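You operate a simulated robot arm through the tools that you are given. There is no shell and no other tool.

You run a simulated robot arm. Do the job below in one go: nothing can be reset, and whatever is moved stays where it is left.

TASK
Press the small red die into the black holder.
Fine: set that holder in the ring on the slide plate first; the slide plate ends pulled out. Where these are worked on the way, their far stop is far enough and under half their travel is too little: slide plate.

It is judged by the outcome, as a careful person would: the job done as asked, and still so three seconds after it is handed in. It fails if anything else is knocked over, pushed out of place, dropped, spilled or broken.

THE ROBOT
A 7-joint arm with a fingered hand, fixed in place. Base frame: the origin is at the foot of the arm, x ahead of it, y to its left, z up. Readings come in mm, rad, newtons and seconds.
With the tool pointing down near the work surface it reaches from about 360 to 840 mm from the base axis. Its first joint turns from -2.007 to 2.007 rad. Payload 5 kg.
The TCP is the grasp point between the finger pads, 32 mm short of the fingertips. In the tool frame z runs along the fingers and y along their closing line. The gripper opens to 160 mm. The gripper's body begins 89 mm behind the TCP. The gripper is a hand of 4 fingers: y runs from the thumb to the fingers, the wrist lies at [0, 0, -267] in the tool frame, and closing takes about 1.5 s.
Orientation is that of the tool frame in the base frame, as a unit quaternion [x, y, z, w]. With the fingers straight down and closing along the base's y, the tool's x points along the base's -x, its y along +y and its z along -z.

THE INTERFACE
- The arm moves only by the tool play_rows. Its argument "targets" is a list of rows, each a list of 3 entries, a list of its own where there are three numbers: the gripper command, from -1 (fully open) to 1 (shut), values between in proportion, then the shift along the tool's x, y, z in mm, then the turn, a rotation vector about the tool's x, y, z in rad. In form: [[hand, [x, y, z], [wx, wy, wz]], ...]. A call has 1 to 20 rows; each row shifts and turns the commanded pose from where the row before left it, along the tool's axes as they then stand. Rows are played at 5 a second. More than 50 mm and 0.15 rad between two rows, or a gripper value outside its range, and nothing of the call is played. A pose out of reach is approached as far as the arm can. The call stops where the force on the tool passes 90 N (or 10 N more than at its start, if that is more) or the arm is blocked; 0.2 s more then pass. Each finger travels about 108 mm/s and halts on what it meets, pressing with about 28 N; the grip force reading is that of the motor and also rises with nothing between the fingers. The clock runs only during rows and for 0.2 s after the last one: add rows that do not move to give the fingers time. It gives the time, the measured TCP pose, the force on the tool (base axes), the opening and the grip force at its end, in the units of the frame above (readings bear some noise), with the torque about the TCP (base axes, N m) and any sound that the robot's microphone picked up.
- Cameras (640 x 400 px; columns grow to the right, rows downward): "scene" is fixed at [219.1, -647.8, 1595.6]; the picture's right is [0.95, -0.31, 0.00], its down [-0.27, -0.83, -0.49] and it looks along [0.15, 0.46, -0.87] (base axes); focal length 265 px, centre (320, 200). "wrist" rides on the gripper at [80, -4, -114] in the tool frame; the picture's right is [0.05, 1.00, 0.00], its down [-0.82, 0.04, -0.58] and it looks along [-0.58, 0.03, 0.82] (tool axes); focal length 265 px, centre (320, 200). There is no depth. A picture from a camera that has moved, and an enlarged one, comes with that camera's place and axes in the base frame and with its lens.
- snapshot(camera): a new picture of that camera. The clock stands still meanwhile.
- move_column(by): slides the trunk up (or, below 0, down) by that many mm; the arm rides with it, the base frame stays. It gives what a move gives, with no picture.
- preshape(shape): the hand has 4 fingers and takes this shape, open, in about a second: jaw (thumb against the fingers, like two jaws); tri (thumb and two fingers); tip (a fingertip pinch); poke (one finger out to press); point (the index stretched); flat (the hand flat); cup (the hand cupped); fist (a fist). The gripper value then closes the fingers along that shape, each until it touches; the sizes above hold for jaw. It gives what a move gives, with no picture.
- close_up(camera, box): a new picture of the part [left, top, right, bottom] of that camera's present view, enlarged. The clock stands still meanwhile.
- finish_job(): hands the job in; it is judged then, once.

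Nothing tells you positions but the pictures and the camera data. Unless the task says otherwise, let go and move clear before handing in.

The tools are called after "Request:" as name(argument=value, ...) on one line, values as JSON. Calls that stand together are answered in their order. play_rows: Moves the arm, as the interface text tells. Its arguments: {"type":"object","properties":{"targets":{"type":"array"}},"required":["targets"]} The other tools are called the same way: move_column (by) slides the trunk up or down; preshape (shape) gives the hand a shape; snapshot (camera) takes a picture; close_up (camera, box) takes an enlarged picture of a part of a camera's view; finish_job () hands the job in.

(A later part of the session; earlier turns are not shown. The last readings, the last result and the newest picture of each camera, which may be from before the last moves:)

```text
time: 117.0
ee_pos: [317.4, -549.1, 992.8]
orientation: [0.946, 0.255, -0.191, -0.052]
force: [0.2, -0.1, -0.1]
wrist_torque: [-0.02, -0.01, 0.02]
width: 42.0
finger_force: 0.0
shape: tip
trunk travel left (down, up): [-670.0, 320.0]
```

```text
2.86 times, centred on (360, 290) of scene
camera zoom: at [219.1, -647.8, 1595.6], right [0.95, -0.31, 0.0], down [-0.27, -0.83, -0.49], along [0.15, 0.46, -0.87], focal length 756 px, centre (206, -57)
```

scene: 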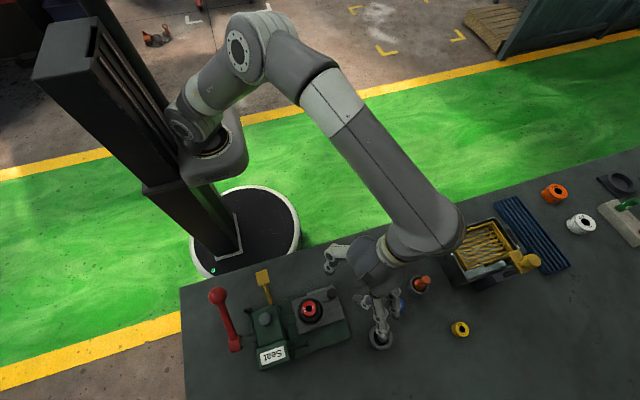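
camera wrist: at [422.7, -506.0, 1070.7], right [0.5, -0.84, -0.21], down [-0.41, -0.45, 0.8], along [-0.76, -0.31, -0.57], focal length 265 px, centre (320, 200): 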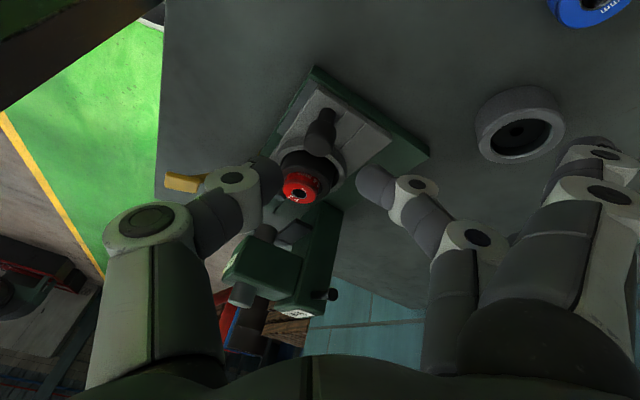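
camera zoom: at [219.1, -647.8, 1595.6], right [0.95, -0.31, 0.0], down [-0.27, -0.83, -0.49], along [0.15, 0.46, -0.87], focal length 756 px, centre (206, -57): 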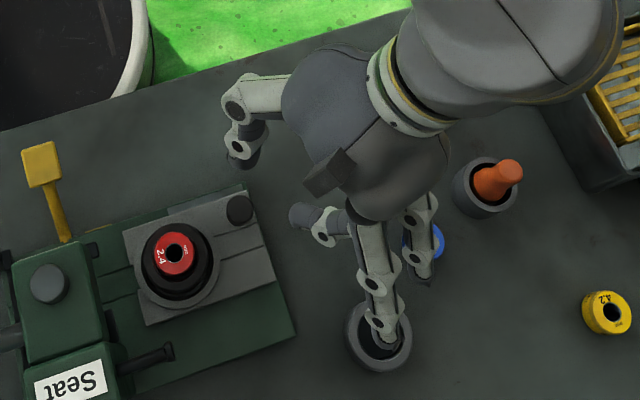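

The side fingers still flare over the grey holder. I'll rise and check whether the fist, point or poke shapes give a cleaner tool for pushing and pulling the knob.

Request:
play_rows(targets=[[0.48, [0, 0, -40], [0, 0, 0]], [0.48, [0, 0, -20], [0, 0, 0]], [0.48, [0, 0, 0], [0, 0, 0]]])

Request:
preshape(shape="poke")

Request:
snapshot(camera="wrist")

Request:
close_up(camera="scene", box=[280, 190, 440, 330])

Request:
preshape(shape="point")

Request:
snapshot(camera="wrist")

Request:
close_up(camera="scene", box=[280, 190, 440, 330])

Request:
preshape(shape="fist")

Request:
snapshot(camera="wrist")

Request:
close_up(camera="scene", box=[280, 190, 440, 330])

```text
time: 117.8
ee_pos: [340.8, -548.8, 1049.1]
orientation: [0.946, 0.256, -0.191, -0.053]
force: [0.2, -0.8, 0.2]
wrist_torque: [-0.03, -0.01, 0.02]
width: 41.9
finger_force: 0.1
shape: tip
trunk travel left (down, up): [-670.0, 320.0]
```

```text
time: 118.7
ee_pos: [341.4, -548.4, 1049.9]
orientation: [0.946, 0.256, -0.191, -0.052]
force: [-0.7, -0.2, -0.3]
wrist_torque: [-0.01, -0.04, -0.03]
width: 0.1
finger_force: 0.0
shape: poke
trunk travel left (down, up): [-670.0, 320.0]
```

```text
taken
camera wrist: at [446.7, -506.2, 1126.1], right [0.5, -0.84, -0.21], down [-0.41, -0.45, 0.8], along [-0.76, -0.31, -0.57], focal length 265 px, centre (320, 200)
```

wrist: 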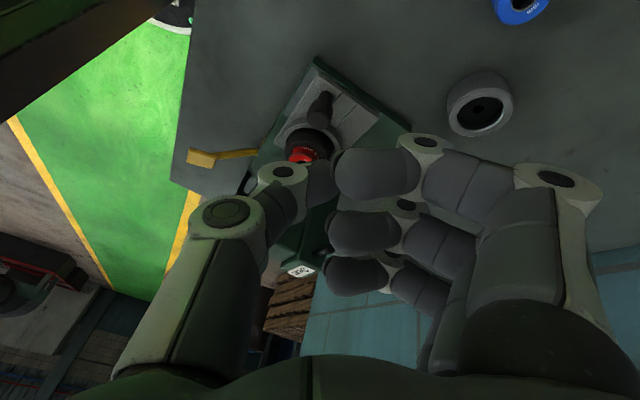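

```text
2.86 times, centred on (360, 260) of scene
camera zoom: at [219.1, -647.8, 1595.6], right [0.95, -0.31, 0.0], down [-0.27, -0.83, -0.49], along [0.15, 0.46, -0.87], focal length 756 px, centre (206, 29)
```

zoom: 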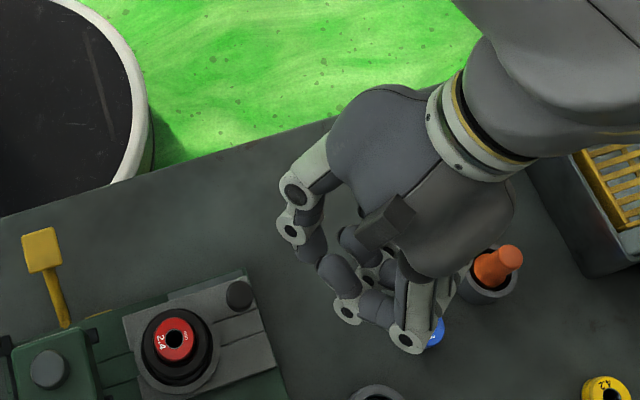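

```text
time: 119.6
ee_pos: [340.3, -549.0, 1048.5]
orientation: [0.946, 0.255, -0.191, -0.053]
force: [0.2, -0.6, 0.0]
wrist_torque: [-0.02, -0.04, -0.02]
width: 152.2
finger_force: 0.0
shape: point
trunk travel left (down, up): [-670.0, 320.0]
```

```text
taken
camera wrist: at [446.6, -506.2, 1126.1], right [0.5, -0.84, -0.21], down [-0.41, -0.45, 0.8], along [-0.76, -0.31, -0.57], focal length 265 px, centre (320, 200)
```

wrist: 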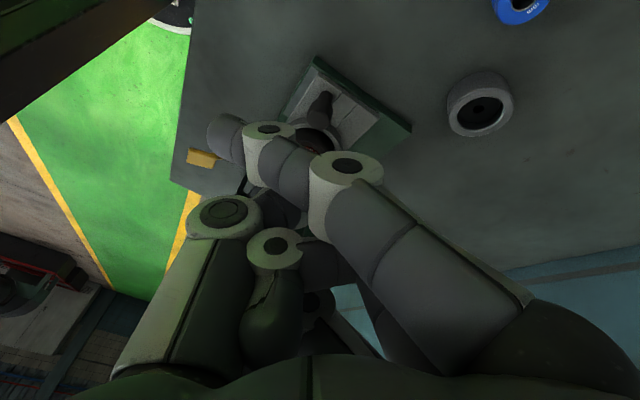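

```text
2.86 times, centred on (360, 260) of scene
camera zoom: at [219.1, -647.8, 1595.6], right [0.95, -0.31, 0.0], down [-0.27, -0.83, -0.49], along [0.15, 0.46, -0.87], focal length 756 px, centre (206, 29)
```

zoom: 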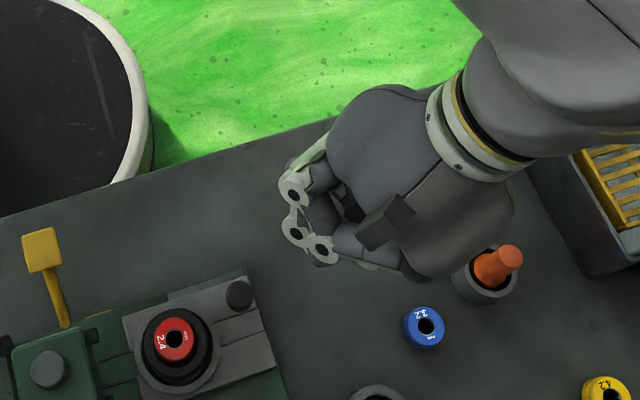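

```text
time: 120.5
ee_pos: [341.0, -550.5, 1047.8]
orientation: [0.946, 0.254, -0.192, -0.053]
force: [0.1, -0.7, -0.8]
wrist_torque: [0.02, -0.04, 0.01]
width: 0.0
finger_force: 0.0
shape: fist
trunk travel left (down, up): [-670.0, 320.0]
```

```text
taken
camera wrist: at [446.6, -506.2, 1126.1], right [0.5, -0.84, -0.21], down [-0.41, -0.45, 0.8], along [-0.76, -0.31, -0.57], focal length 265 px, centre (320, 200)
```

wrist: 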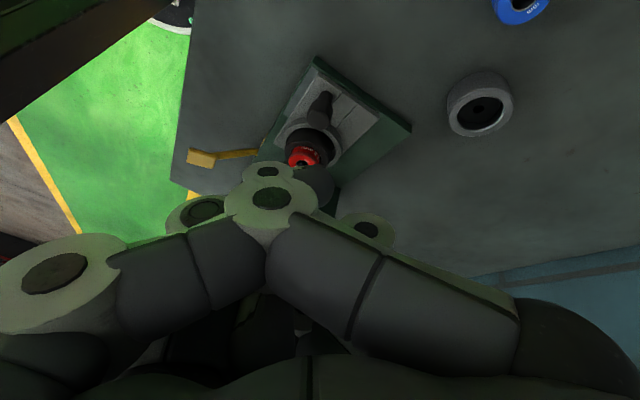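

```text
2.86 times, centred on (360, 260) of scene
camera zoom: at [219.1, -647.8, 1595.6], right [0.95, -0.31, 0.0], down [-0.27, -0.83, -0.49], along [0.15, 0.46, -0.87], focal length 756 px, centre (206, 29)
```

zoom: 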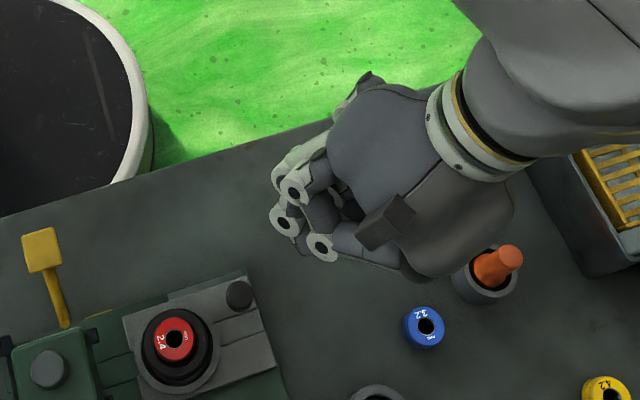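

The plain jaw shape keeps all fingers together without flaring. At yaw 120° the finger row misses both the holder and the tower, so I'll use that with a slight lean toward +y.

Request:
play_rows(targets=[[1, [0, 0, 0], [-0.0667, 0.1155, 0]], [1, [0, 0, 0], [-0.0667, 0.1155, 0]], [1, [0, 0, 0], [-0.0667, 0.1155, 0]], [1, [0, 0, 0], [0, 0, -0.131]], [1, [0, 0, 0], [0, 0, -0.131]], [1, [0, 0, 0], [0, 0, -0.131]], [1, [0, 0, 0], [0, 0, -0.131]], [1, [0, 0, 0], [0, -0.1, 0]], [1, [0, 0, 0], [0, -0.1, 0]], [1, [0, 0, 0], [0, -0.1, 0]], [1, [0, 0, 0], [0, 0, 0]]])

Request:
preshape(shape="jaw")

Request:
play_rows(targets=[[0.4, [0, 0, 0], [0, 0, 0]], [0.4, [0, 0, 0], [0, 0, 0]], [0.4, [0, 0, 0], [0, 0, 0]], [0.4, [0, 0, 0], [0, 0, 0]], [0.4, [0, 0, 0], [0, 0, 0]], [0.4, [0, 0, 0], [0, 0, 0]], [0.4, [0, 0, 0], [0, 0, 0]]])

Request:
snapshot(camera="wrist")

Request:
snapshot(camera="scene")

```text
time: 122.9
ee_pos: [340.6, -549.2, 1049.5]
orientation: [0.856, 0.496, -0.128, 0.074]
force: [0.1, 0.1, -0.4]
wrist_torque: [-0.01, 0.01, -0.01]
width: 0.1
finger_force: 0.1
shape: fist
trunk travel left (down, up): [-670.0, 320.0]
```

```text
time: 123.8
ee_pos: [339.8, -550.0, 1050.1]
orientation: [0.855, 0.497, -0.128, 0.074]
force: [0.0, -0.1, -0.4]
wrist_torque: [0.01, -0.06, 0.02]
width: 159.9
finger_force: 0.1
shape: jaw
trunk travel left (down, up): [-670.0, 320.0]
```

```text
time: 125.4
ee_pos: [340.0, -549.2, 1048.9]
orientation: [0.855, 0.497, -0.128, 0.075]
force: [-0.2, 0.1, 0.3]
wrist_torque: [-0.01, 0.01, -0.02]
width: 48.6
finger_force: 0.1
shape: jaw
trunk travel left (down, up): [-670.0, 320.0]
```

```text
taken
camera wrist: at [390.8, -452.6, 1132.9], right [0.89, -0.45, -0.02], down [-0.27, -0.55, 0.79], along [-0.37, -0.7, -0.61], focal length 265 px, centre (320, 200)
```

wrist: 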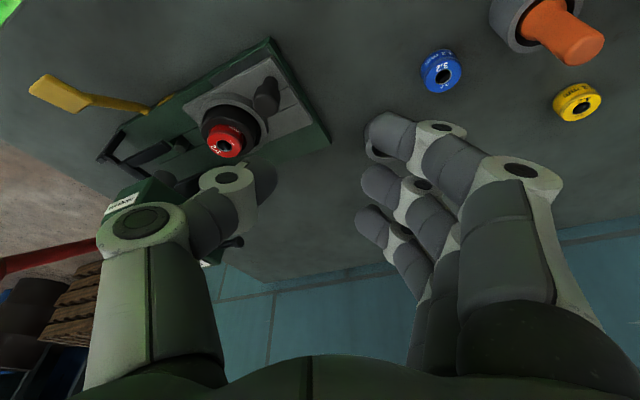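

```text
taken
```

scene: 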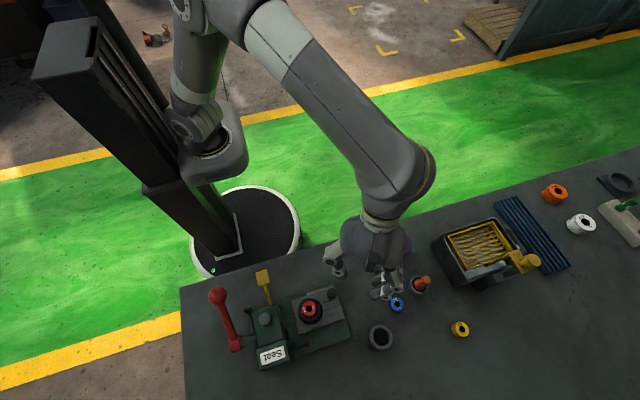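

Request:
close_up(camera="wrist", box=[180, 30, 340, 170])

```text
2.86 times, centred on (260, 100) of wrist
camera zoom: at [390.8, -452.6, 1132.9], right [0.89, -0.45, -0.02], down [-0.27, -0.55, 0.79], along [-0.37, -0.7, -0.61], focal length 758 px, centre (491, 486)
```

zoom: 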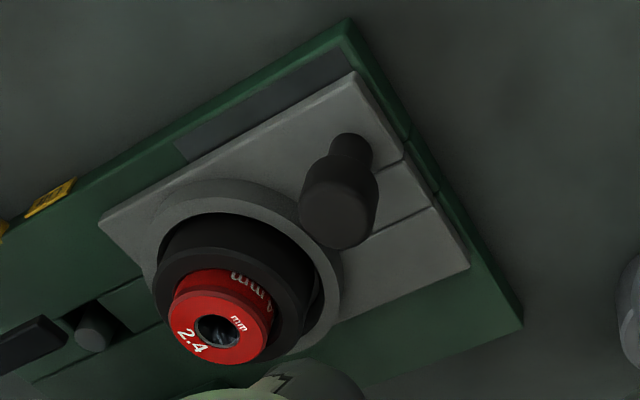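

The knob is at (283, -550) with its wide head topping out at z≈924. I'll move over it and descend along the hand's axis.

Request:
play_rows(targets=[[0.4, [6.5, -24.6, 0], [0, 0, 0]], [0.4, [6.5, -24.6, 0], [0, 0, 0]], [0.4, [0, 0, 35], [0, 0, 0]], [0.4, [0, 0, 35], [0, 0, 0]], [0.4, [0, 0, 15], [0, 0, 0]], [0.4, [0, 0, 0], [0, 0, 0]]])

Request:
snapshot(camera="wrist")

Request:
close_up(camera="scene", box=[260, 220, 420, 350])

```text
time: 126.8
ee_pos: [291.0, -536.2, 964.3]
orientation: [0.856, 0.496, -0.129, 0.073]
force: [-0.5, -0.2, 0.1]
wrist_torque: [0.0, -0.01, 0.01]
width: 48.3
finger_force: 0.0
shape: jaw
trunk travel left (down, up): [-670.0, 320.0]
```

```text
taken
camera wrist: at [342.1, -438.8, 1047.7], right [0.89, -0.45, -0.02], down [-0.27, -0.55, 0.79], along [-0.37, -0.7, -0.61], focal length 265 px, centre (320, 200)
```

wrist: 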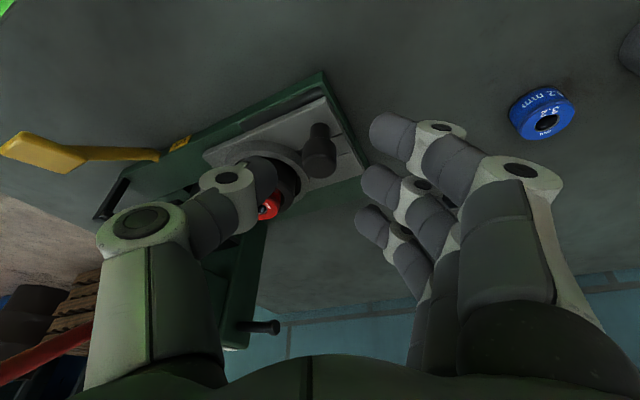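

```text
3.08 times, centred on (340, 285) of scene
camera zoom: at [219.1, -647.8, 1595.6], right [0.95, -0.31, 0.0], down [-0.27, -0.83, -0.49], along [0.15, 0.46, -0.87], focal length 815 px, centre (258, -62)
```

zoom: 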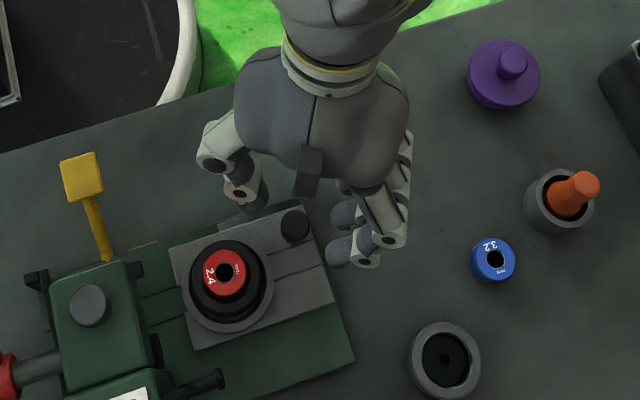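

The knob lies centred between thumb and fingers, clear of everything. Descending the rest.

Request:
play_rows(targets=[[0.4, [0.7, 0, 14], [0, 0, 0]], [0.4, [0, 0, 14], [0, 0, 0]], [0.4, [0, 0, 0], [0, 0, 0]]])

Request:
snapshot(camera="wrist")

Request:
close_up(camera="wrist", box=[220, 100, 420, 240])

```text
time: 127.6
ee_pos: [288.8, -542.8, 937.3]
orientation: [0.855, 0.497, -0.128, 0.074]
force: [0.5, -0.1, 0.5]
wrist_torque: [-0.02, -0.02, -0.01]
width: 48.2
finger_force: 0.1
shape: jaw
trunk travel left (down, up): [-670.0, 320.0]
```

```text
taken
camera wrist: at [338.4, -445.2, 1021.0], right [0.89, -0.45, -0.02], down [-0.27, -0.55, 0.79], along [-0.37, -0.7, -0.61], focal length 265 px, centre (320, 200)
```

wrist: 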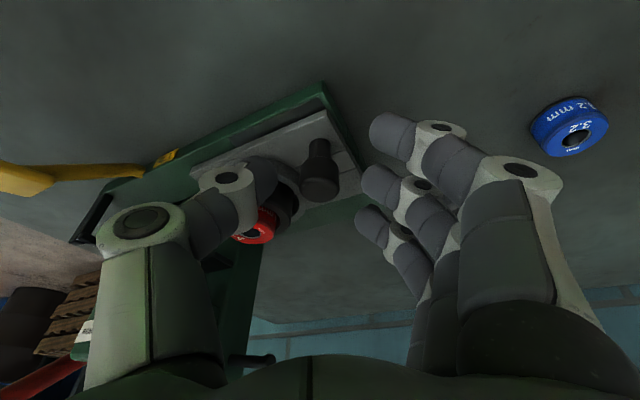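

```text
2.86 times, centred on (320, 170) of wrist
camera zoom: at [338.4, -445.2, 1021.0], right [0.89, -0.45, -0.02], down [-0.27, -0.55, 0.79], along [-0.37, -0.7, -0.61], focal length 758 px, centre (320, 286)
```

zoom: 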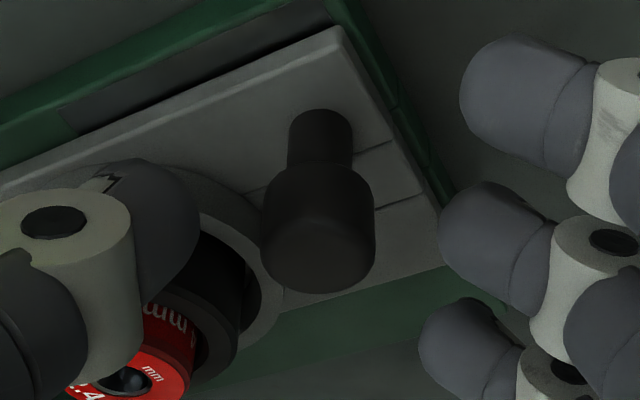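

Request:
play_rows(targets=[[0.6, [0, 0, 0], [0, 0, 0]], [0.8, [0, 0, 0], [0, 0, 0]], [1, [0, 0, 0], [0, 0, 0]], [1, [0, 0, 0], [0, 0, 0]], [1, [0, 0, 0], [0, 0, 0]]])

Request:
snapshot(camera="wrist")

Request:
close_up(camera="scene", box=[260, 220, 420, 350])

```text
time: 128.8
ee_pos: [286.2, -542.0, 937.8]
orientation: [0.856, 0.495, -0.128, 0.073]
force: [-9.6, 9.3, -2.4]
wrist_torque: [0.14, 0.07, -0.09]
width: 4.7
finger_force: 28.1
shape: jaw
trunk travel left (down, up): [-670.0, 320.0]
```

```text
taken
camera wrist: at [336.8, -444.3, 1020.9], right [0.89, -0.46, -0.02], down [-0.27, -0.55, 0.79], along [-0.37, -0.7, -0.61], focal length 265 px, centre (320, 200)
```

wrist: 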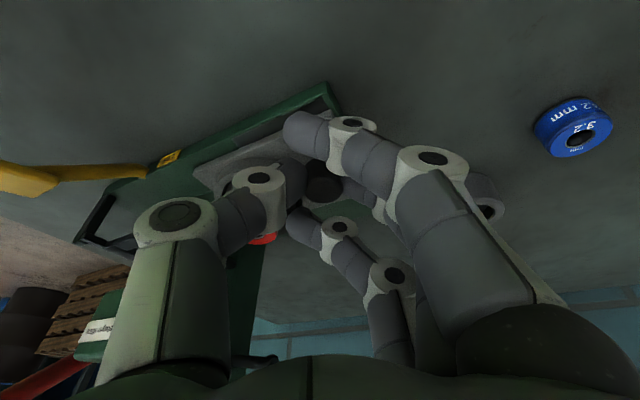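

```text
3.08 times, centred on (340, 285) of scene
camera zoom: at [219.1, -647.8, 1595.6], right [0.95, -0.31, 0.0], down [-0.27, -0.83, -0.49], along [0.15, 0.46, -0.87], focal length 815 px, centre (258, -62)
```

zoom: 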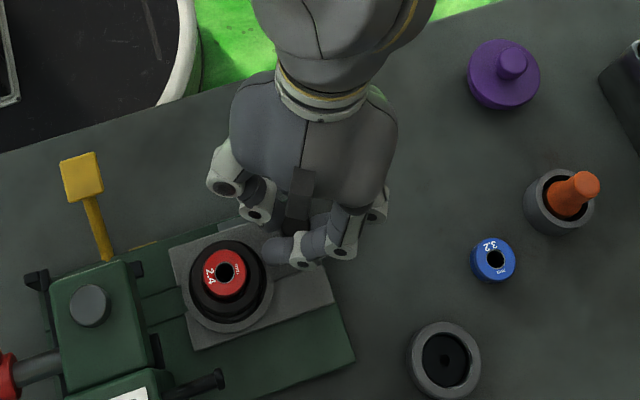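

The knob is gripped and the holder and die are undisturbed. I'll push the plate in slowly toward -x.

Request:
play_rows(targets=[[1, [-1.0, -1.74, 0.29], [0, 0, 0]], [1, [-1.9, -3.48, 0.58], [0, 0, 0]], [1, [-2.37, -4.35, 0.72], [0, 0, 0]], [1, [-2.37, -4.35, 0.72], [0, 0, 0]], [1, [-2.37, -4.35, 0.72], [0, 0, 0]], [1, [-2.37, -4.35, 0.72], [0, 0, 0]], [1, [0, 0, 0], [0, 0, 0]]])

Request:
close_up(camera="scene", box=[220, 220, 400, 370])

```text
time: 130.4
ee_pos: [260.6, -541.4, 937.1]
orientation: [0.856, 0.496, -0.129, 0.074]
force: [-0.4, 20.3, -7.5]
wrist_torque: [0.37, -0.18, -0.02]
width: 3.9
finger_force: 28.1
shape: jaw
trunk travel left (down, up): [-670.0, 320.0]
```

```text
2.67 times, centred on (310, 295) of scene
camera zoom: at [219.1, -647.8, 1595.6], right [0.95, -0.31, 0.0], down [-0.27, -0.83, -0.49], along [0.15, 0.46, -0.87], focal length 706 px, centre (347, -53)
```

zoom: 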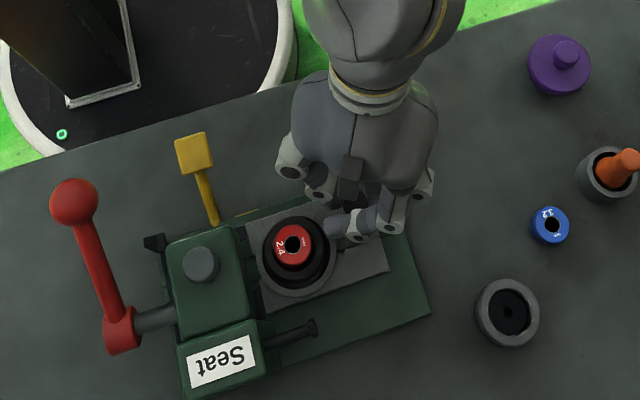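

The plate slides well and the die is riding along upright. Continuing.

Request:
play_rows(targets=[[1, [-0.7, -5.3, 0.2], [0, 0, 0]], [1, [-2.37, -4.35, 0.72], [0, 0, 0]], [1, [-2.37, -4.35, 0.72], [0, 0, 0]], [1, [-2.37, -4.35, 0.72], [0, 0, 0]], [1, [-2.37, -4.35, 0.72], [0, 0, 0]], [1, [-2.37, -4.35, 0.72], [0, 0, 0]], [1, [0, 0, 0], [0, 0, 0]]])

Request:
close_up(camera="scene", box=[220, 220, 400, 370])

Request:
snapshot(camera="wrist")

```text
time: 132.0
ee_pos: [230.7, -540.1, 937.8]
orientation: [0.856, 0.495, -0.128, 0.075]
force: [0.6, 8.9, -8.3]
wrist_torque: [0.11, -0.17, 0.03]
width: 3.7
finger_force: 27.5
shape: jaw
trunk travel left (down, up): [-670.0, 320.0]
```

```text
2.67 times, centred on (310, 295) of scene
camera zoom: at [219.1, -647.8, 1595.6], right [0.95, -0.31, 0.0], down [-0.27, -0.83, -0.49], along [0.15, 0.46, -0.87], focal length 706 px, centre (347, -53)
```

zoom: 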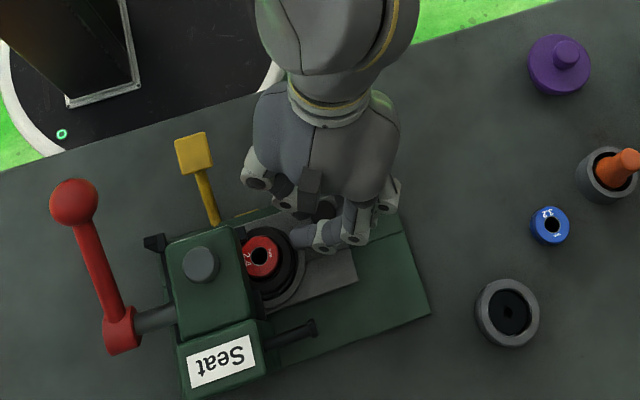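

```text
taken
camera wrist: at [281.7, -443.2, 1021.0], right [0.89, -0.45, -0.02], down [-0.27, -0.55, 0.79], along [-0.37, -0.7, -0.61], focal length 265 px, centre (320, 200)
```

wrist: 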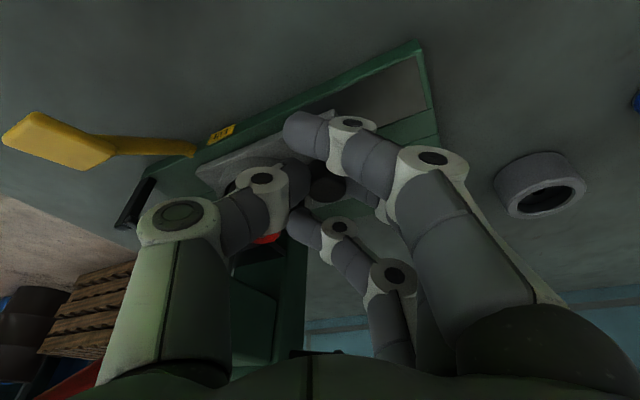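

The die is about to pass under the ram, so I'll go in smaller steps and watch the force.

Request:
play_rows(targets=[[1, [-1.4, -2.6, 0.43], [0, 0, 0]], [1, [-1.4, -2.6, 0.43], [0, 0, 0]], [1, [-1.4, -2.6, 0.43], [0, 0, 0]], [1, [-1.4, -2.6, 0.43], [0, 0, 0]], [1, [0, 0, 0], [0, 0, 0]]])

Request:
play_rows(targets=[[1, [-1.4, -2.6, 0.43], [0, 0, 0]], [1, [-1.4, -2.6, 0.43], [0, 0, 0]], [1, [-1.4, -2.6, 0.43], [0, 0, 0]], [1, [0, 0, 0], [0, 0, 0]]])

Request:
close_up(camera="scene", box=[220, 220, 400, 370])

```text
time: 133.2
ee_pos: [220.4, -540.4, 937.3]
orientation: [0.856, 0.496, -0.128, 0.073]
force: [0.3, 7.7, -7.6]
wrist_torque: [0.13, -0.22, 0.04]
width: 3.7
finger_force: 27.7
shape: jaw
trunk travel left (down, up): [-670.0, 320.0]
```

```text
time: 134.2
ee_pos: [209.9, -540.9, 937.3]
orientation: [0.855, 0.497, -0.128, 0.074]
force: [-0.4, 7.4, -7.3]
wrist_torque: [0.07, -0.19, 0.07]
width: 3.5
finger_force: 27.5
shape: jaw
trunk travel left (down, up): [-670.0, 320.0]
```

```text
2.67 times, centred on (310, 295) of scene
camera zoom: at [219.1, -647.8, 1595.6], right [0.95, -0.31, 0.0], down [-0.27, -0.83, -0.49], along [0.15, 0.46, -0.87], focal length 706 px, centre (347, -53)
```

zoom: 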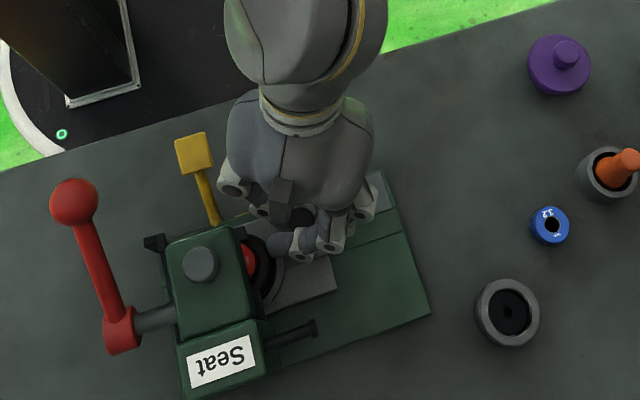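

No extra force as it passes under the ram. Continuing to the stop.

Request:
play_rows(targets=[[1, [-1.4, -2.6, 0.43], [0, 0, 0]], [1, [-1.4, -2.6, 0.43], [0, 0, 0]], [1, [-1.4, -2.6, 0.43], [0, 0, 0]], [1, [0, 0, 0], [0, 0, 0]]])

Request:
play_rows(targets=[[1, [-1.4, -2.6, 0.43], [0, 0, 0]], [1, [-1.4, -2.6, 0.43], [0, 0, 0]], [1, [0, 0, 0], [0, 0, 0]]])

Request:
snapshot(camera="wrist")

Request:
close_up(camera="scene", box=[220, 220, 400, 370])

```text
time: 135.2
ee_pos: [200.6, -537.9, 937.7]
orientation: [0.856, 0.496, -0.129, 0.073]
force: [0.3, 5.9, -8.3]
wrist_torque: [0.08, -0.19, 0.04]
width: 3.7
finger_force: 28.2
shape: jaw
trunk travel left (down, up): [-670.0, 320.0]
```

```text
time: 136.0
ee_pos: [193.9, -541.0, 938.4]
orientation: [0.855, 0.497, -0.128, 0.074]
force: [-2.8, 7.6, -9.8]
wrist_torque: [0.13, -0.14, 0.04]
width: 3.5
finger_force: 27.8
shape: jaw
trunk travel left (down, up): [-670.0, 320.0]
```

```text
taken
camera wrist: at [245.8, -443.0, 1021.2], right [0.89, -0.45, -0.02], down [-0.27, -0.55, 0.79], along [-0.37, -0.7, -0.61], focal length 265 px, centre (320, 200)
```

wrist: 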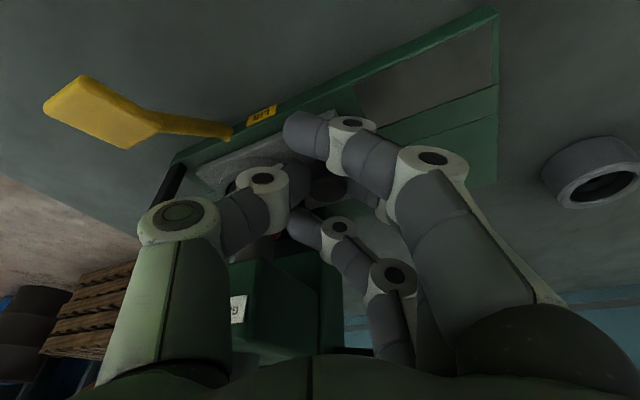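

```text
2.67 times, centred on (310, 295) of scene
camera zoom: at [219.1, -647.8, 1595.6], right [0.95, -0.31, 0.0], down [-0.27, -0.83, -0.49], along [0.15, 0.46, -0.87], focal length 706 px, centre (347, -53)
```

zoom: 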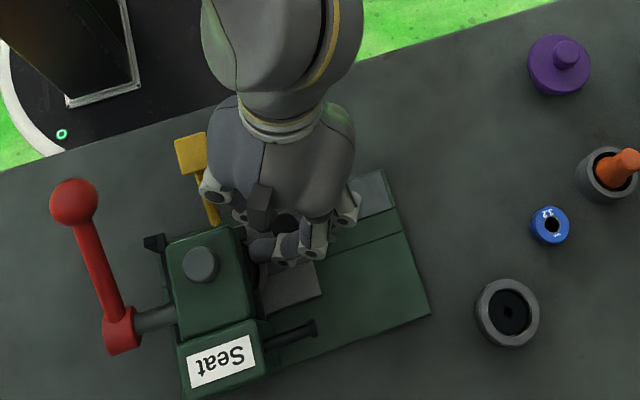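

Request:
play_rows(targets=[[1, [-1.4, -2.6, 0.43], [0, 0, 0]], [1, [0, 0, 0], [0, 0, 0]]])

Request:
play_rows(targets=[[1, [-1.4, -2.6, 0.43], [0, 0, 0]], [1, [0, 0, 0], [0, 0, 0]]])

Request:
play_rows(targets=[[1, [-1.4, -2.6, 0.43], [0, 0, 0]], [1, [0, 0, 0], [0, 0, 0]]])

```text
time: 136.6
ee_pos: [193.7, -539.4, 936.9]
orientation: [0.855, 0.497, -0.128, 0.073]
force: [1.6, 7.4, -9.8]
wrist_torque: [0.12, -0.22, 0.03]
width: 3.4
finger_force: 27.9
shape: jaw
trunk travel left (down, up): [-670.0, 320.0]
```

```text
time: 137.2
ee_pos: [192.0, -538.3, 937.2]
orientation: [0.856, 0.496, -0.127, 0.073]
force: [7.5, 9.3, -7.9]
wrist_torque: [0.17, -0.37, 0.18]
width: 2.8
finger_force: 27.8
shape: jaw
trunk travel left (down, up): [-670.0, 320.0]
```

```text
time: 137.8
ee_pos: [189.2, -539.4, 937.1]
orientation: [0.855, 0.497, -0.128, 0.074]
force: [15.0, 15.2, -5.1]
wrist_torque: [0.22, -0.51, 0.35]
width: 2.9
finger_force: 27.9
shape: jaw
trunk travel left (down, up): [-670.0, 320.0]
```

Request:
play_rows(targets=[[1, [-1.4, -2.6, 0.43], [0, 0, 0]], [1, [-1.4, -2.6, 0.43], [0, 0, 0]], [1, [0, 0, 0], [0, 0, 0]]])

Request:
close_up(camera="scene", box=[220, 240, 360, 350])

```text
time: 138.6
ee_pos: [180.9, -541.5, 937.0]
orientation: [0.855, 0.496, -0.13, 0.075]
force: [12.7, 1.9, 0.8]
wrist_torque: [-0.07, -0.37, 0.22]
width: 2.8
finger_force: 28.3
shape: jaw
trunk travel left (down, up): [-670.0, 320.0]
```

```text
3.64 times, centred on (290, 295) of scene
camera zoom: at [219.1, -647.8, 1595.6], right [0.95, -0.31, 0.0], down [-0.27, -0.83, -0.49], along [0.15, 0.46, -0.87], focal length 963 px, centre (429, -146)
```

zoom: 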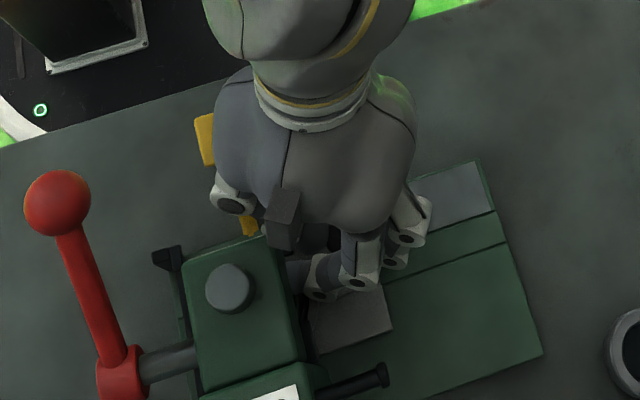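

The plate has reached its inner stop: the plate edge has moved about 89 mm and the hand has begun to slip on the knob. I'll release and withdraw upward.

Request:
play_rows(targets=[[0.7, [0, 0, 0], [0, 0, 0]], [0.55, [0, 0, 0], [0, 0, 0]], [0.5, [0, 0, 0], [0, 0, 0]], [0.45, [0, 0, 0], [0, 0, 0]], [0.45, [0, 0, 0], [0, 0, 0]]])

Request:
snapshot(camera="wrist")

```text
time: 139.8
ee_pos: [182.7, -540.0, 937.7]
orientation: [0.855, 0.497, -0.128, 0.075]
force: [18.8, -8.9, 11.1]
wrist_torque: [-0.12, 0.02, 0.09]
width: 34.3
finger_force: 0.1
shape: jaw
trunk travel left (down, up): [-670.0, 320.0]
```

```text
taken
camera wrist: at [233.4, -443.2, 1021.8], right [0.89, -0.45, -0.02], down [-0.27, -0.55, 0.79], along [-0.37, -0.7, -0.61], focal length 265 px, centre (320, 200)
```

wrist: 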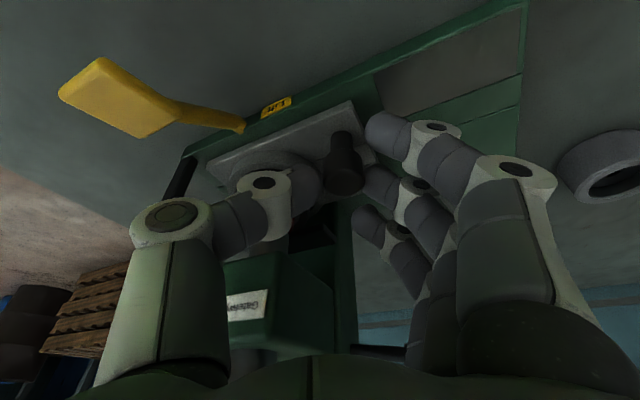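

Request:
play_rows(targets=[[0.45, [1.4, 2.6, -0.43], [0, 0, 0]], [0.45, [1.4, 2.6, -0.43], [0, 0, 0]], [0.45, [0, 0, 0], [0, 0, 0]]])

Request:
close_up(camera="wrist", box=[220, 80, 420, 240])

```text
time: 140.6
ee_pos: [188.6, -538.3, 936.9]
orientation: [0.855, 0.497, -0.128, 0.072]
force: [16.9, 3.8, 3.2]
wrist_torque: [0.11, -0.17, -0.12]
width: 37.0
finger_force: 0.2
shape: jaw
trunk travel left (down, up): [-670.0, 320.0]
```

```text
2.50 times, centred on (320, 160) of wrist
camera zoom: at [239.3, -441.4, 1020.6], right [0.89, -0.45, -0.02], down [-0.27, -0.55, 0.79], along [-0.37, -0.7, -0.61], focal length 664 px, centre (320, 300)
```

zoom: 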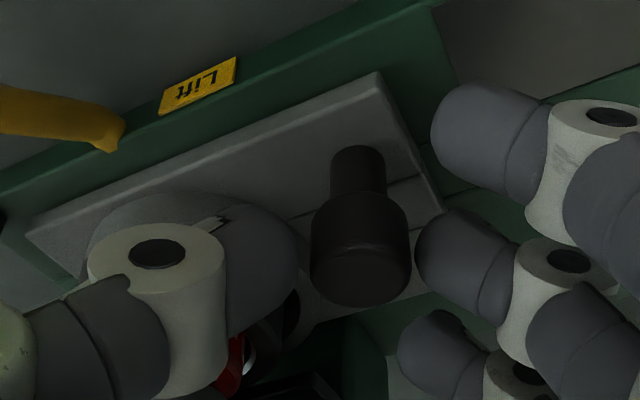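

The thumb is lightly touching the holder side. I'll close the opening slightly to free it on both sides before rising.

Request:
play_rows(targets=[[0.55, [0, 0, 0], [0, 0, 0]], [0.58, [0, 0, 0], [0, 0, 0]], [0.58, [0, 0, 0], [0, 0, 0]]])

Request:
close_up(camera="wrist", box=[220, 80, 420, 240])

```text
time: 141.4
ee_pos: [188.1, -537.8, 936.7]
orientation: [0.855, 0.497, -0.128, 0.074]
force: [18.5, 9.8, 3.6]
wrist_torque: [0.18, -0.24, -0.32]
width: 31.5
finger_force: 0.1
shape: jaw
trunk travel left (down, up): [-670.0, 320.0]
```

```text
2.50 times, centred on (320, 160) of wrist
camera zoom: at [239.5, -441.2, 1021.2], right [0.89, -0.45, -0.02], down [-0.27, -0.55, 0.79], along [-0.37, -0.7, -0.61], focal length 664 px, centre (320, 300)
```

zoom: 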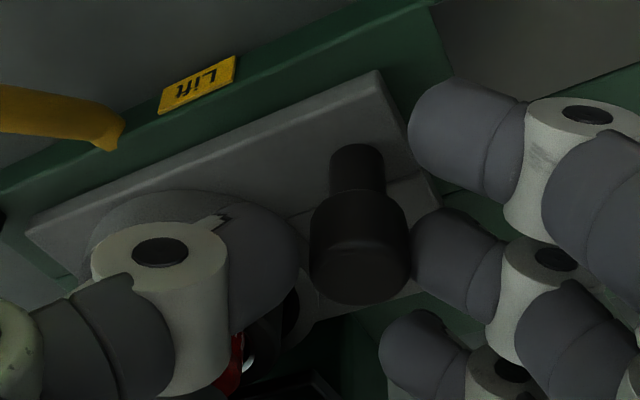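

Request:
play_rows(targets=[[0.55, [1.7, -1.0, -0.5], [0, 0, 0]], [0.55, [1.7, -1.0, -0.5], [0, 0, 0]], [0.55, [0, 0, 0], [0, 0, 0]]])

Request:
close_up(camera="scene", box=[220, 240, 360, 350])

```text
time: 142.2
ee_pos: [187.3, -536.7, 937.0]
orientation: [0.855, 0.497, -0.129, 0.075]
force: [16.3, -6.4, 0.5]
wrist_torque: [-0.1, -0.29, 0.16]
width: 31.6
finger_force: 0.1
shape: jaw
trunk travel left (down, up): [-670.0, 320.0]
```

```text
3.64 times, centred on (290, 295) of scene
camera zoom: at [219.1, -647.8, 1595.6], right [0.95, -0.31, 0.0], down [-0.27, -0.83, -0.49], along [0.15, 0.46, -0.87], focal length 963 px, centre (429, -146)
```

zoom: 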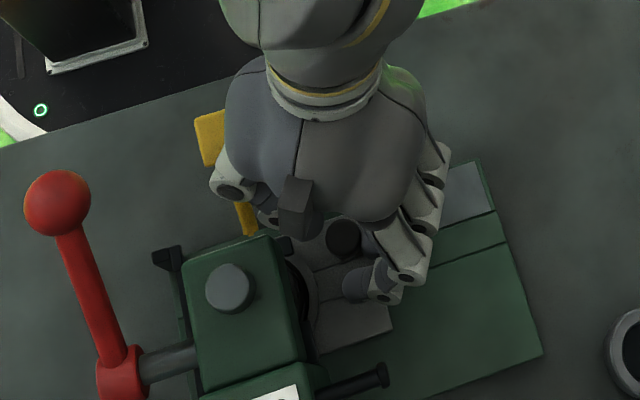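

Request:
play_rows(targets=[[0.55, [1.9, 3.5, -0.6], [0, 0, 0]], [0.55, [0, 0, 0], [0, 0, 0]]])

Request:
close_up(camera="wrist", box=[220, 80, 420, 240])

```text
time: 142.8
ee_pos: [189.3, -536.1, 937.1]
orientation: [0.856, 0.495, -0.128, 0.074]
force: [-0.4, 0.6, 0.3]
wrist_torque: [0.04, -0.02, 0.01]
width: 36.7
finger_force: 0.1
shape: jaw
trunk travel left (down, up): [-670.0, 320.0]
```

```text
2.50 times, centred on (320, 160) of wrist
camera zoom: at [240.3, -439.1, 1020.9], right [0.89, -0.45, -0.02], down [-0.27, -0.55, 0.79], along [-0.37, -0.7, -0.61], focal length 664 px, centre (320, 300)
```

zoom: 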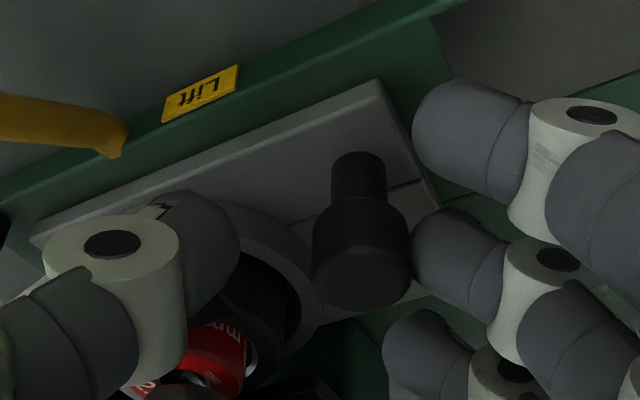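

Free of contact now. Withdrawing along the hand's axis.

Request:
play_rows(targets=[[0.55, [0, 0, -8], [0, 0, 0]], [0.55, [0, 0, -15], [0, 0, 0]], [0.55, [0, 0, -30], [0, 0, 0]], [0.55, [0, 0, -40], [0, 0, 0]], [0.55, [0, 0, -30], [0, 0, 0]], [0.55, [0, 0, 0], [0, 0, 0]]])

Request:
snapshot(camera="wrist")

Request:
close_up(camera="scene", box=[200, 230, 380, 370])

```text
time: 144.2
ee_pos: [208.2, -504.5, 1055.1]
orientation: [0.856, 0.496, -0.129, 0.074]
force: [-1.4, -1.4, 0.1]
wrist_torque: [0.0, -0.03, -0.02]
width: 36.0
finger_force: 0.1
shape: jaw
trunk travel left (down, up): [-670.0, 320.0]
```

```text
taken
camera wrist: at [259.2, -407.2, 1139.1], right [0.89, -0.45, -0.02], down [-0.27, -0.55, 0.79], along [-0.37, -0.7, -0.61], focal length 265 px, centre (320, 200)
```

wrist: 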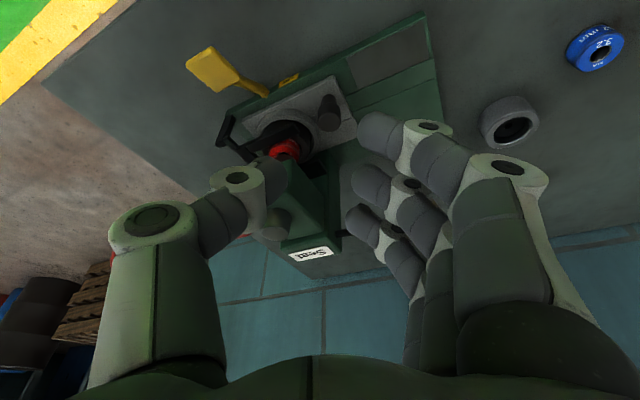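

```text
2.86 times, centred on (290, 300) of scene
camera zoom: at [219.1, -647.8, 1595.6], right [0.95, -0.31, 0.0], down [-0.27, -0.83, -0.49], along [0.15, 0.46, -0.87], focal length 756 px, centre (406, -86)
```

zoom: 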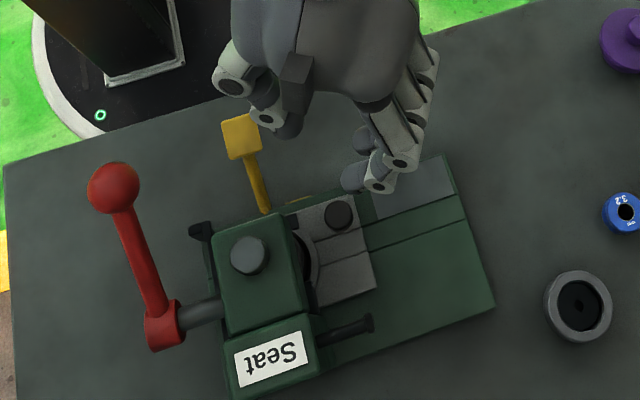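

Request:
close_up(camera="wrist", box=[210, 70, 370, 270])

```text
2.00 times, centred on (290, 170) of wrist
camera zoom: at [259.2, -407.2, 1139.1], right [0.89, -0.45, -0.02], down [-0.27, -0.55, 0.79], along [-0.37, -0.7, -0.61], focal length 531 px, centre (380, 260)
```

zoom: 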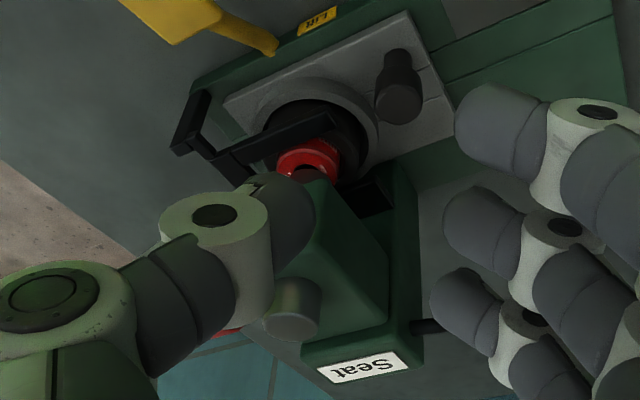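

The plate is in with the die under the ram. Next I'll make a fist, straighten up, rise, and move over the red lever's ball.

Request:
preshape(shape="fist")

Request:
play_rows(targets=[[1, [0, 0, 0], [0, 0.1, 0]], [1, [0, 0, 0], [0, 0.1, 0]], [1, [0, 0, 0], [0, 0.1, 0]], [1, [0, 0, -40], [0, 0, 0]], [1, [0, 0, -40], [0, 0, 0]], [1, [0, 0, 0], [0, 0, 0]]])

Request:
play_rows(targets=[[1, [-18.8, -32.5, 0], [0, 0, 0]], [1, [-18.8, -32.5, 0], [0, 0, 0]], [1, [0, 0, 0], [0, 0, 0]]])

Request:
snapshot(camera="wrist")

Request:
snapshot(camera="scene")

```text
time: 145.1
ee_pos: [208.2, -504.4, 1054.9]
orientation: [0.856, 0.496, -0.129, 0.073]
force: [-0.6, 0.2, -0.4]
wrist_torque: [-0.02, -0.04, 0.01]
width: 0.1
finger_force: 0.0
shape: fist
trunk travel left (down, up): [-670.0, 320.0]
```

```text
time: 146.5
ee_pos: [208.7, -505.3, 1135.1]
orientation: [0.865, 0.502, 0.002, -0.001]
force: [0.5, 0.0, -0.1]
wrist_torque: [0.03, -0.03, 0.01]
width: 0.0
finger_force: 0.0
shape: fist
trunk travel left (down, up): [-670.0, 320.0]
```

```text
time: 147.3
ee_pos: [132.1, -506.5, 1136.2]
orientation: [0.866, 0.501, 0.001, -0.001]
force: [0.0, -0.1, 0.0]
wrist_torque: [0.0, 0.0, 0.03]
width: 0.1
finger_force: 0.1
shape: fist
trunk travel left (down, up): [-670.0, 320.0]
```

```text
taken
camera wrist: at [168.1, -434.6, 1247.7], right [0.89, -0.45, 0.0], down [-0.37, -0.73, 0.57], along [-0.26, -0.51, -0.82], focal length 265 px, centre (320, 200)
```

wrist: 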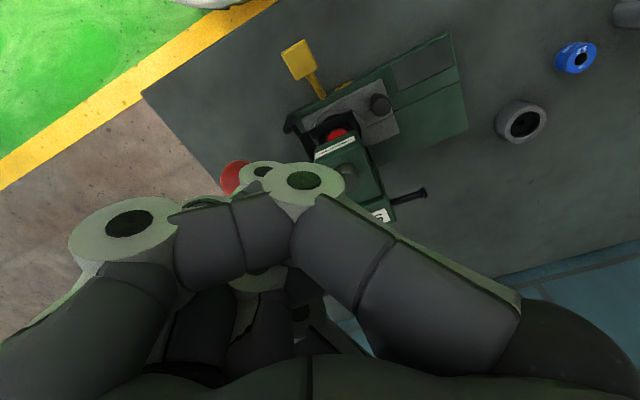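

```text
taken
```

scene: 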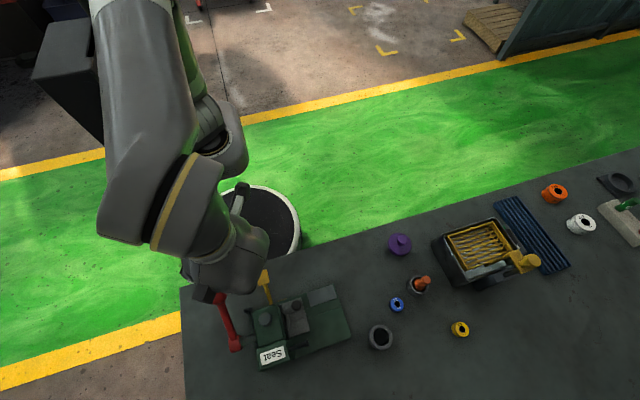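

The fist sits about 40 mm above the TCP. I'll position it over the ball while high, then come down to meet it.

Request:
play_rows(targets=[[1, [-13, -36.4, 0], [0, 0, 0]], [1, [-13, -36.4, 0], [0, 0, 0]], [1, [0, 0, 0], [0, 0, 0]]])

Request:
snapshot(camera="wrist")

Request:
close_up(camera="scene", box=[170, 220, 350, 370])

```text
time: 148.1
ee_pos: [57.4, -490.8, 1133.8]
orientation: [0.865, 0.501, 0.001, -0.001]
force: [0.2, -0.3, 0.1]
wrist_torque: [-0.02, -0.01, -0.01]
width: 0.0
finger_force: 0.0
shape: fist
trunk travel left (down, up): [-670.0, 320.0]
```

```text
taken
camera wrist: at [93.7, -420.4, 1247.8], right [0.89, -0.45, 0.0], down [-0.37, -0.73, 0.57], along [-0.26, -0.51, -0.82], focal length 265 px, centre (320, 200)
```

wrist: 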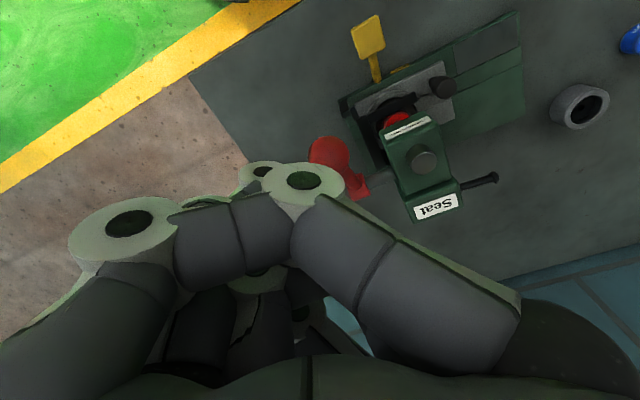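

```text
2.67 times, centred on (260, 295) of scene
camera zoom: at [219.1, -647.8, 1595.6], right [0.95, -0.31, 0.0], down [-0.27, -0.83, -0.49], along [0.15, 0.46, -0.87], focal length 706 px, centre (480, -53)
```

zoom: 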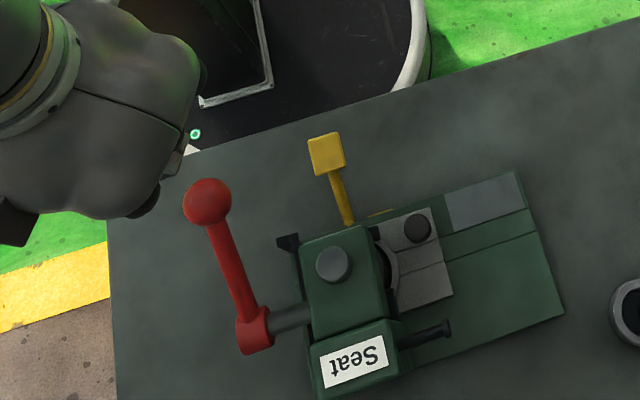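

The ball is at (58, -503). I'll shift so the knuckles sit right over it, and descend.

Request:
play_rows(targets=[[1, [0, 12, 0], [0, 0, 0]], [1, [0, 0, 30], [0, 0, 0]], [1, [0, 0, 30], [0, 0, 0]], [1, [0, 0, 15], [0, 0, 0]], [1, [0, 0, 0], [0, 0, 0]]])

Request:
snapshot(camera="wrist")

Request:
close_up(camera="scene", box=[170, 220, 350, 370])

```text
time: 149.3
ee_pos: [68.4, -496.7, 1059.9]
orientation: [0.865, 0.501, 0.002, 0.0]
force: [-0.3, -0.4, 3.4]
wrist_torque: [0.01, -0.01, 0.0]
width: 0.0
finger_force: 0.0
shape: fist
trunk travel left (down, up): [-670.0, 320.0]
```

```text
taken
camera wrist: at [104.0, -426.4, 1172.9], right [0.89, -0.45, 0.0], down [-0.37, -0.73, 0.57], along [-0.26, -0.51, -0.82], focal length 265 px, centre (320, 200)
```

wrist: 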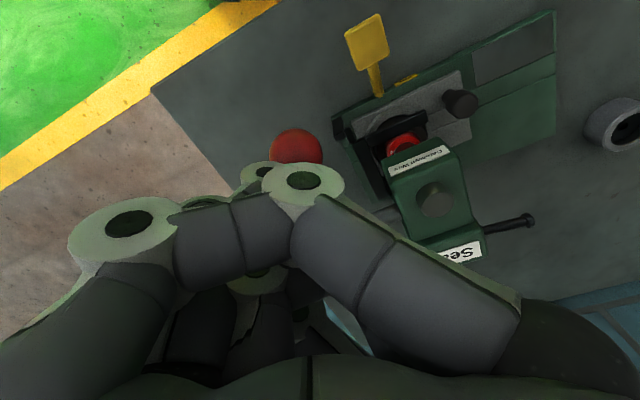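

```text
2.67 times, centred on (260, 295) of scene
camera zoom: at [219.1, -647.8, 1595.6], right [0.95, -0.31, 0.0], down [-0.27, -0.83, -0.49], along [0.15, 0.46, -0.87], focal length 706 px, centre (480, -53)
```

zoom: 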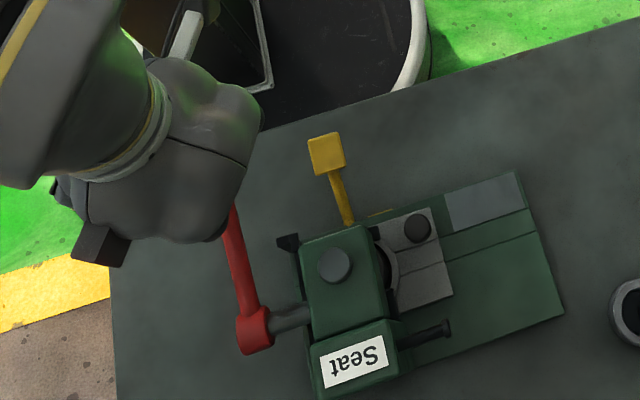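

Light contact with the ball. I'll press the lever down along its arc, in stages.

Request:
play_rows(targets=[[1, [3.0, -1.8, 4.8], [0, 0, 0]], [1, [3.0, -1.8, 4.8], [0, 0, 0]], [1, [3.0, -1.8, 4.8], [0, 0, 0]], [1, [3.0, -1.8, 4.8], [0, 0, 0]], [1, [0, 0, 0], [0, 0, 0]]])

Request:
snapshot(camera="wrist")

Request:
close_up(camera="scene", box=[170, 220, 350, 370])

```text
time: 150.5
ee_pos: [67.9, -481.7, 1041.2]
orientation: [0.865, 0.501, 0.002, -0.003]
force: [1.6, 0.0, 2.4]
wrist_torque: [0.04, 0.01, 0.02]
width: 0.0
finger_force: 0.1
shape: fist
trunk travel left (down, up): [-670.0, 320.0]
```

```text
taken
camera wrist: at [103.6, -412.1, 1153.4], right [0.89, -0.45, 0.0], down [-0.37, -0.73, 0.57], along [-0.26, -0.51, -0.82], focal length 265 px, centre (320, 200)
```

wrist: 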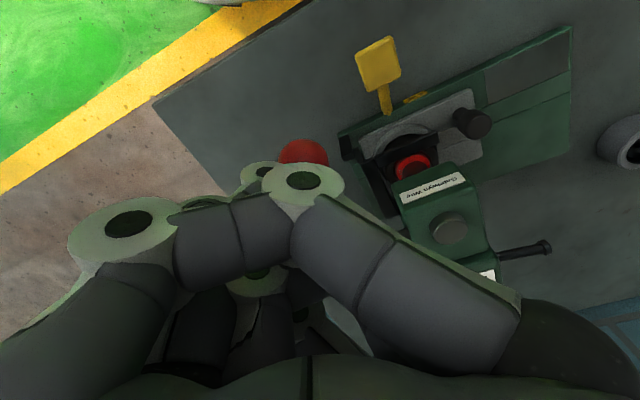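

```text
2.67 times, centred on (260, 295) of scene
camera zoom: at [219.1, -647.8, 1595.6], right [0.95, -0.31, 0.0], down [-0.27, -0.83, -0.49], along [0.15, 0.46, -0.87], focal length 706 px, centre (480, -53)
```

zoom: 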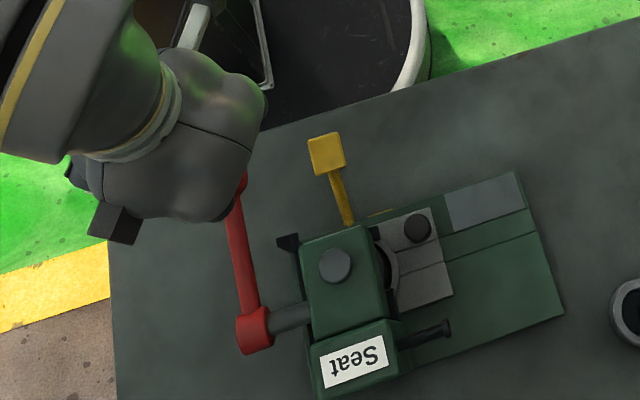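

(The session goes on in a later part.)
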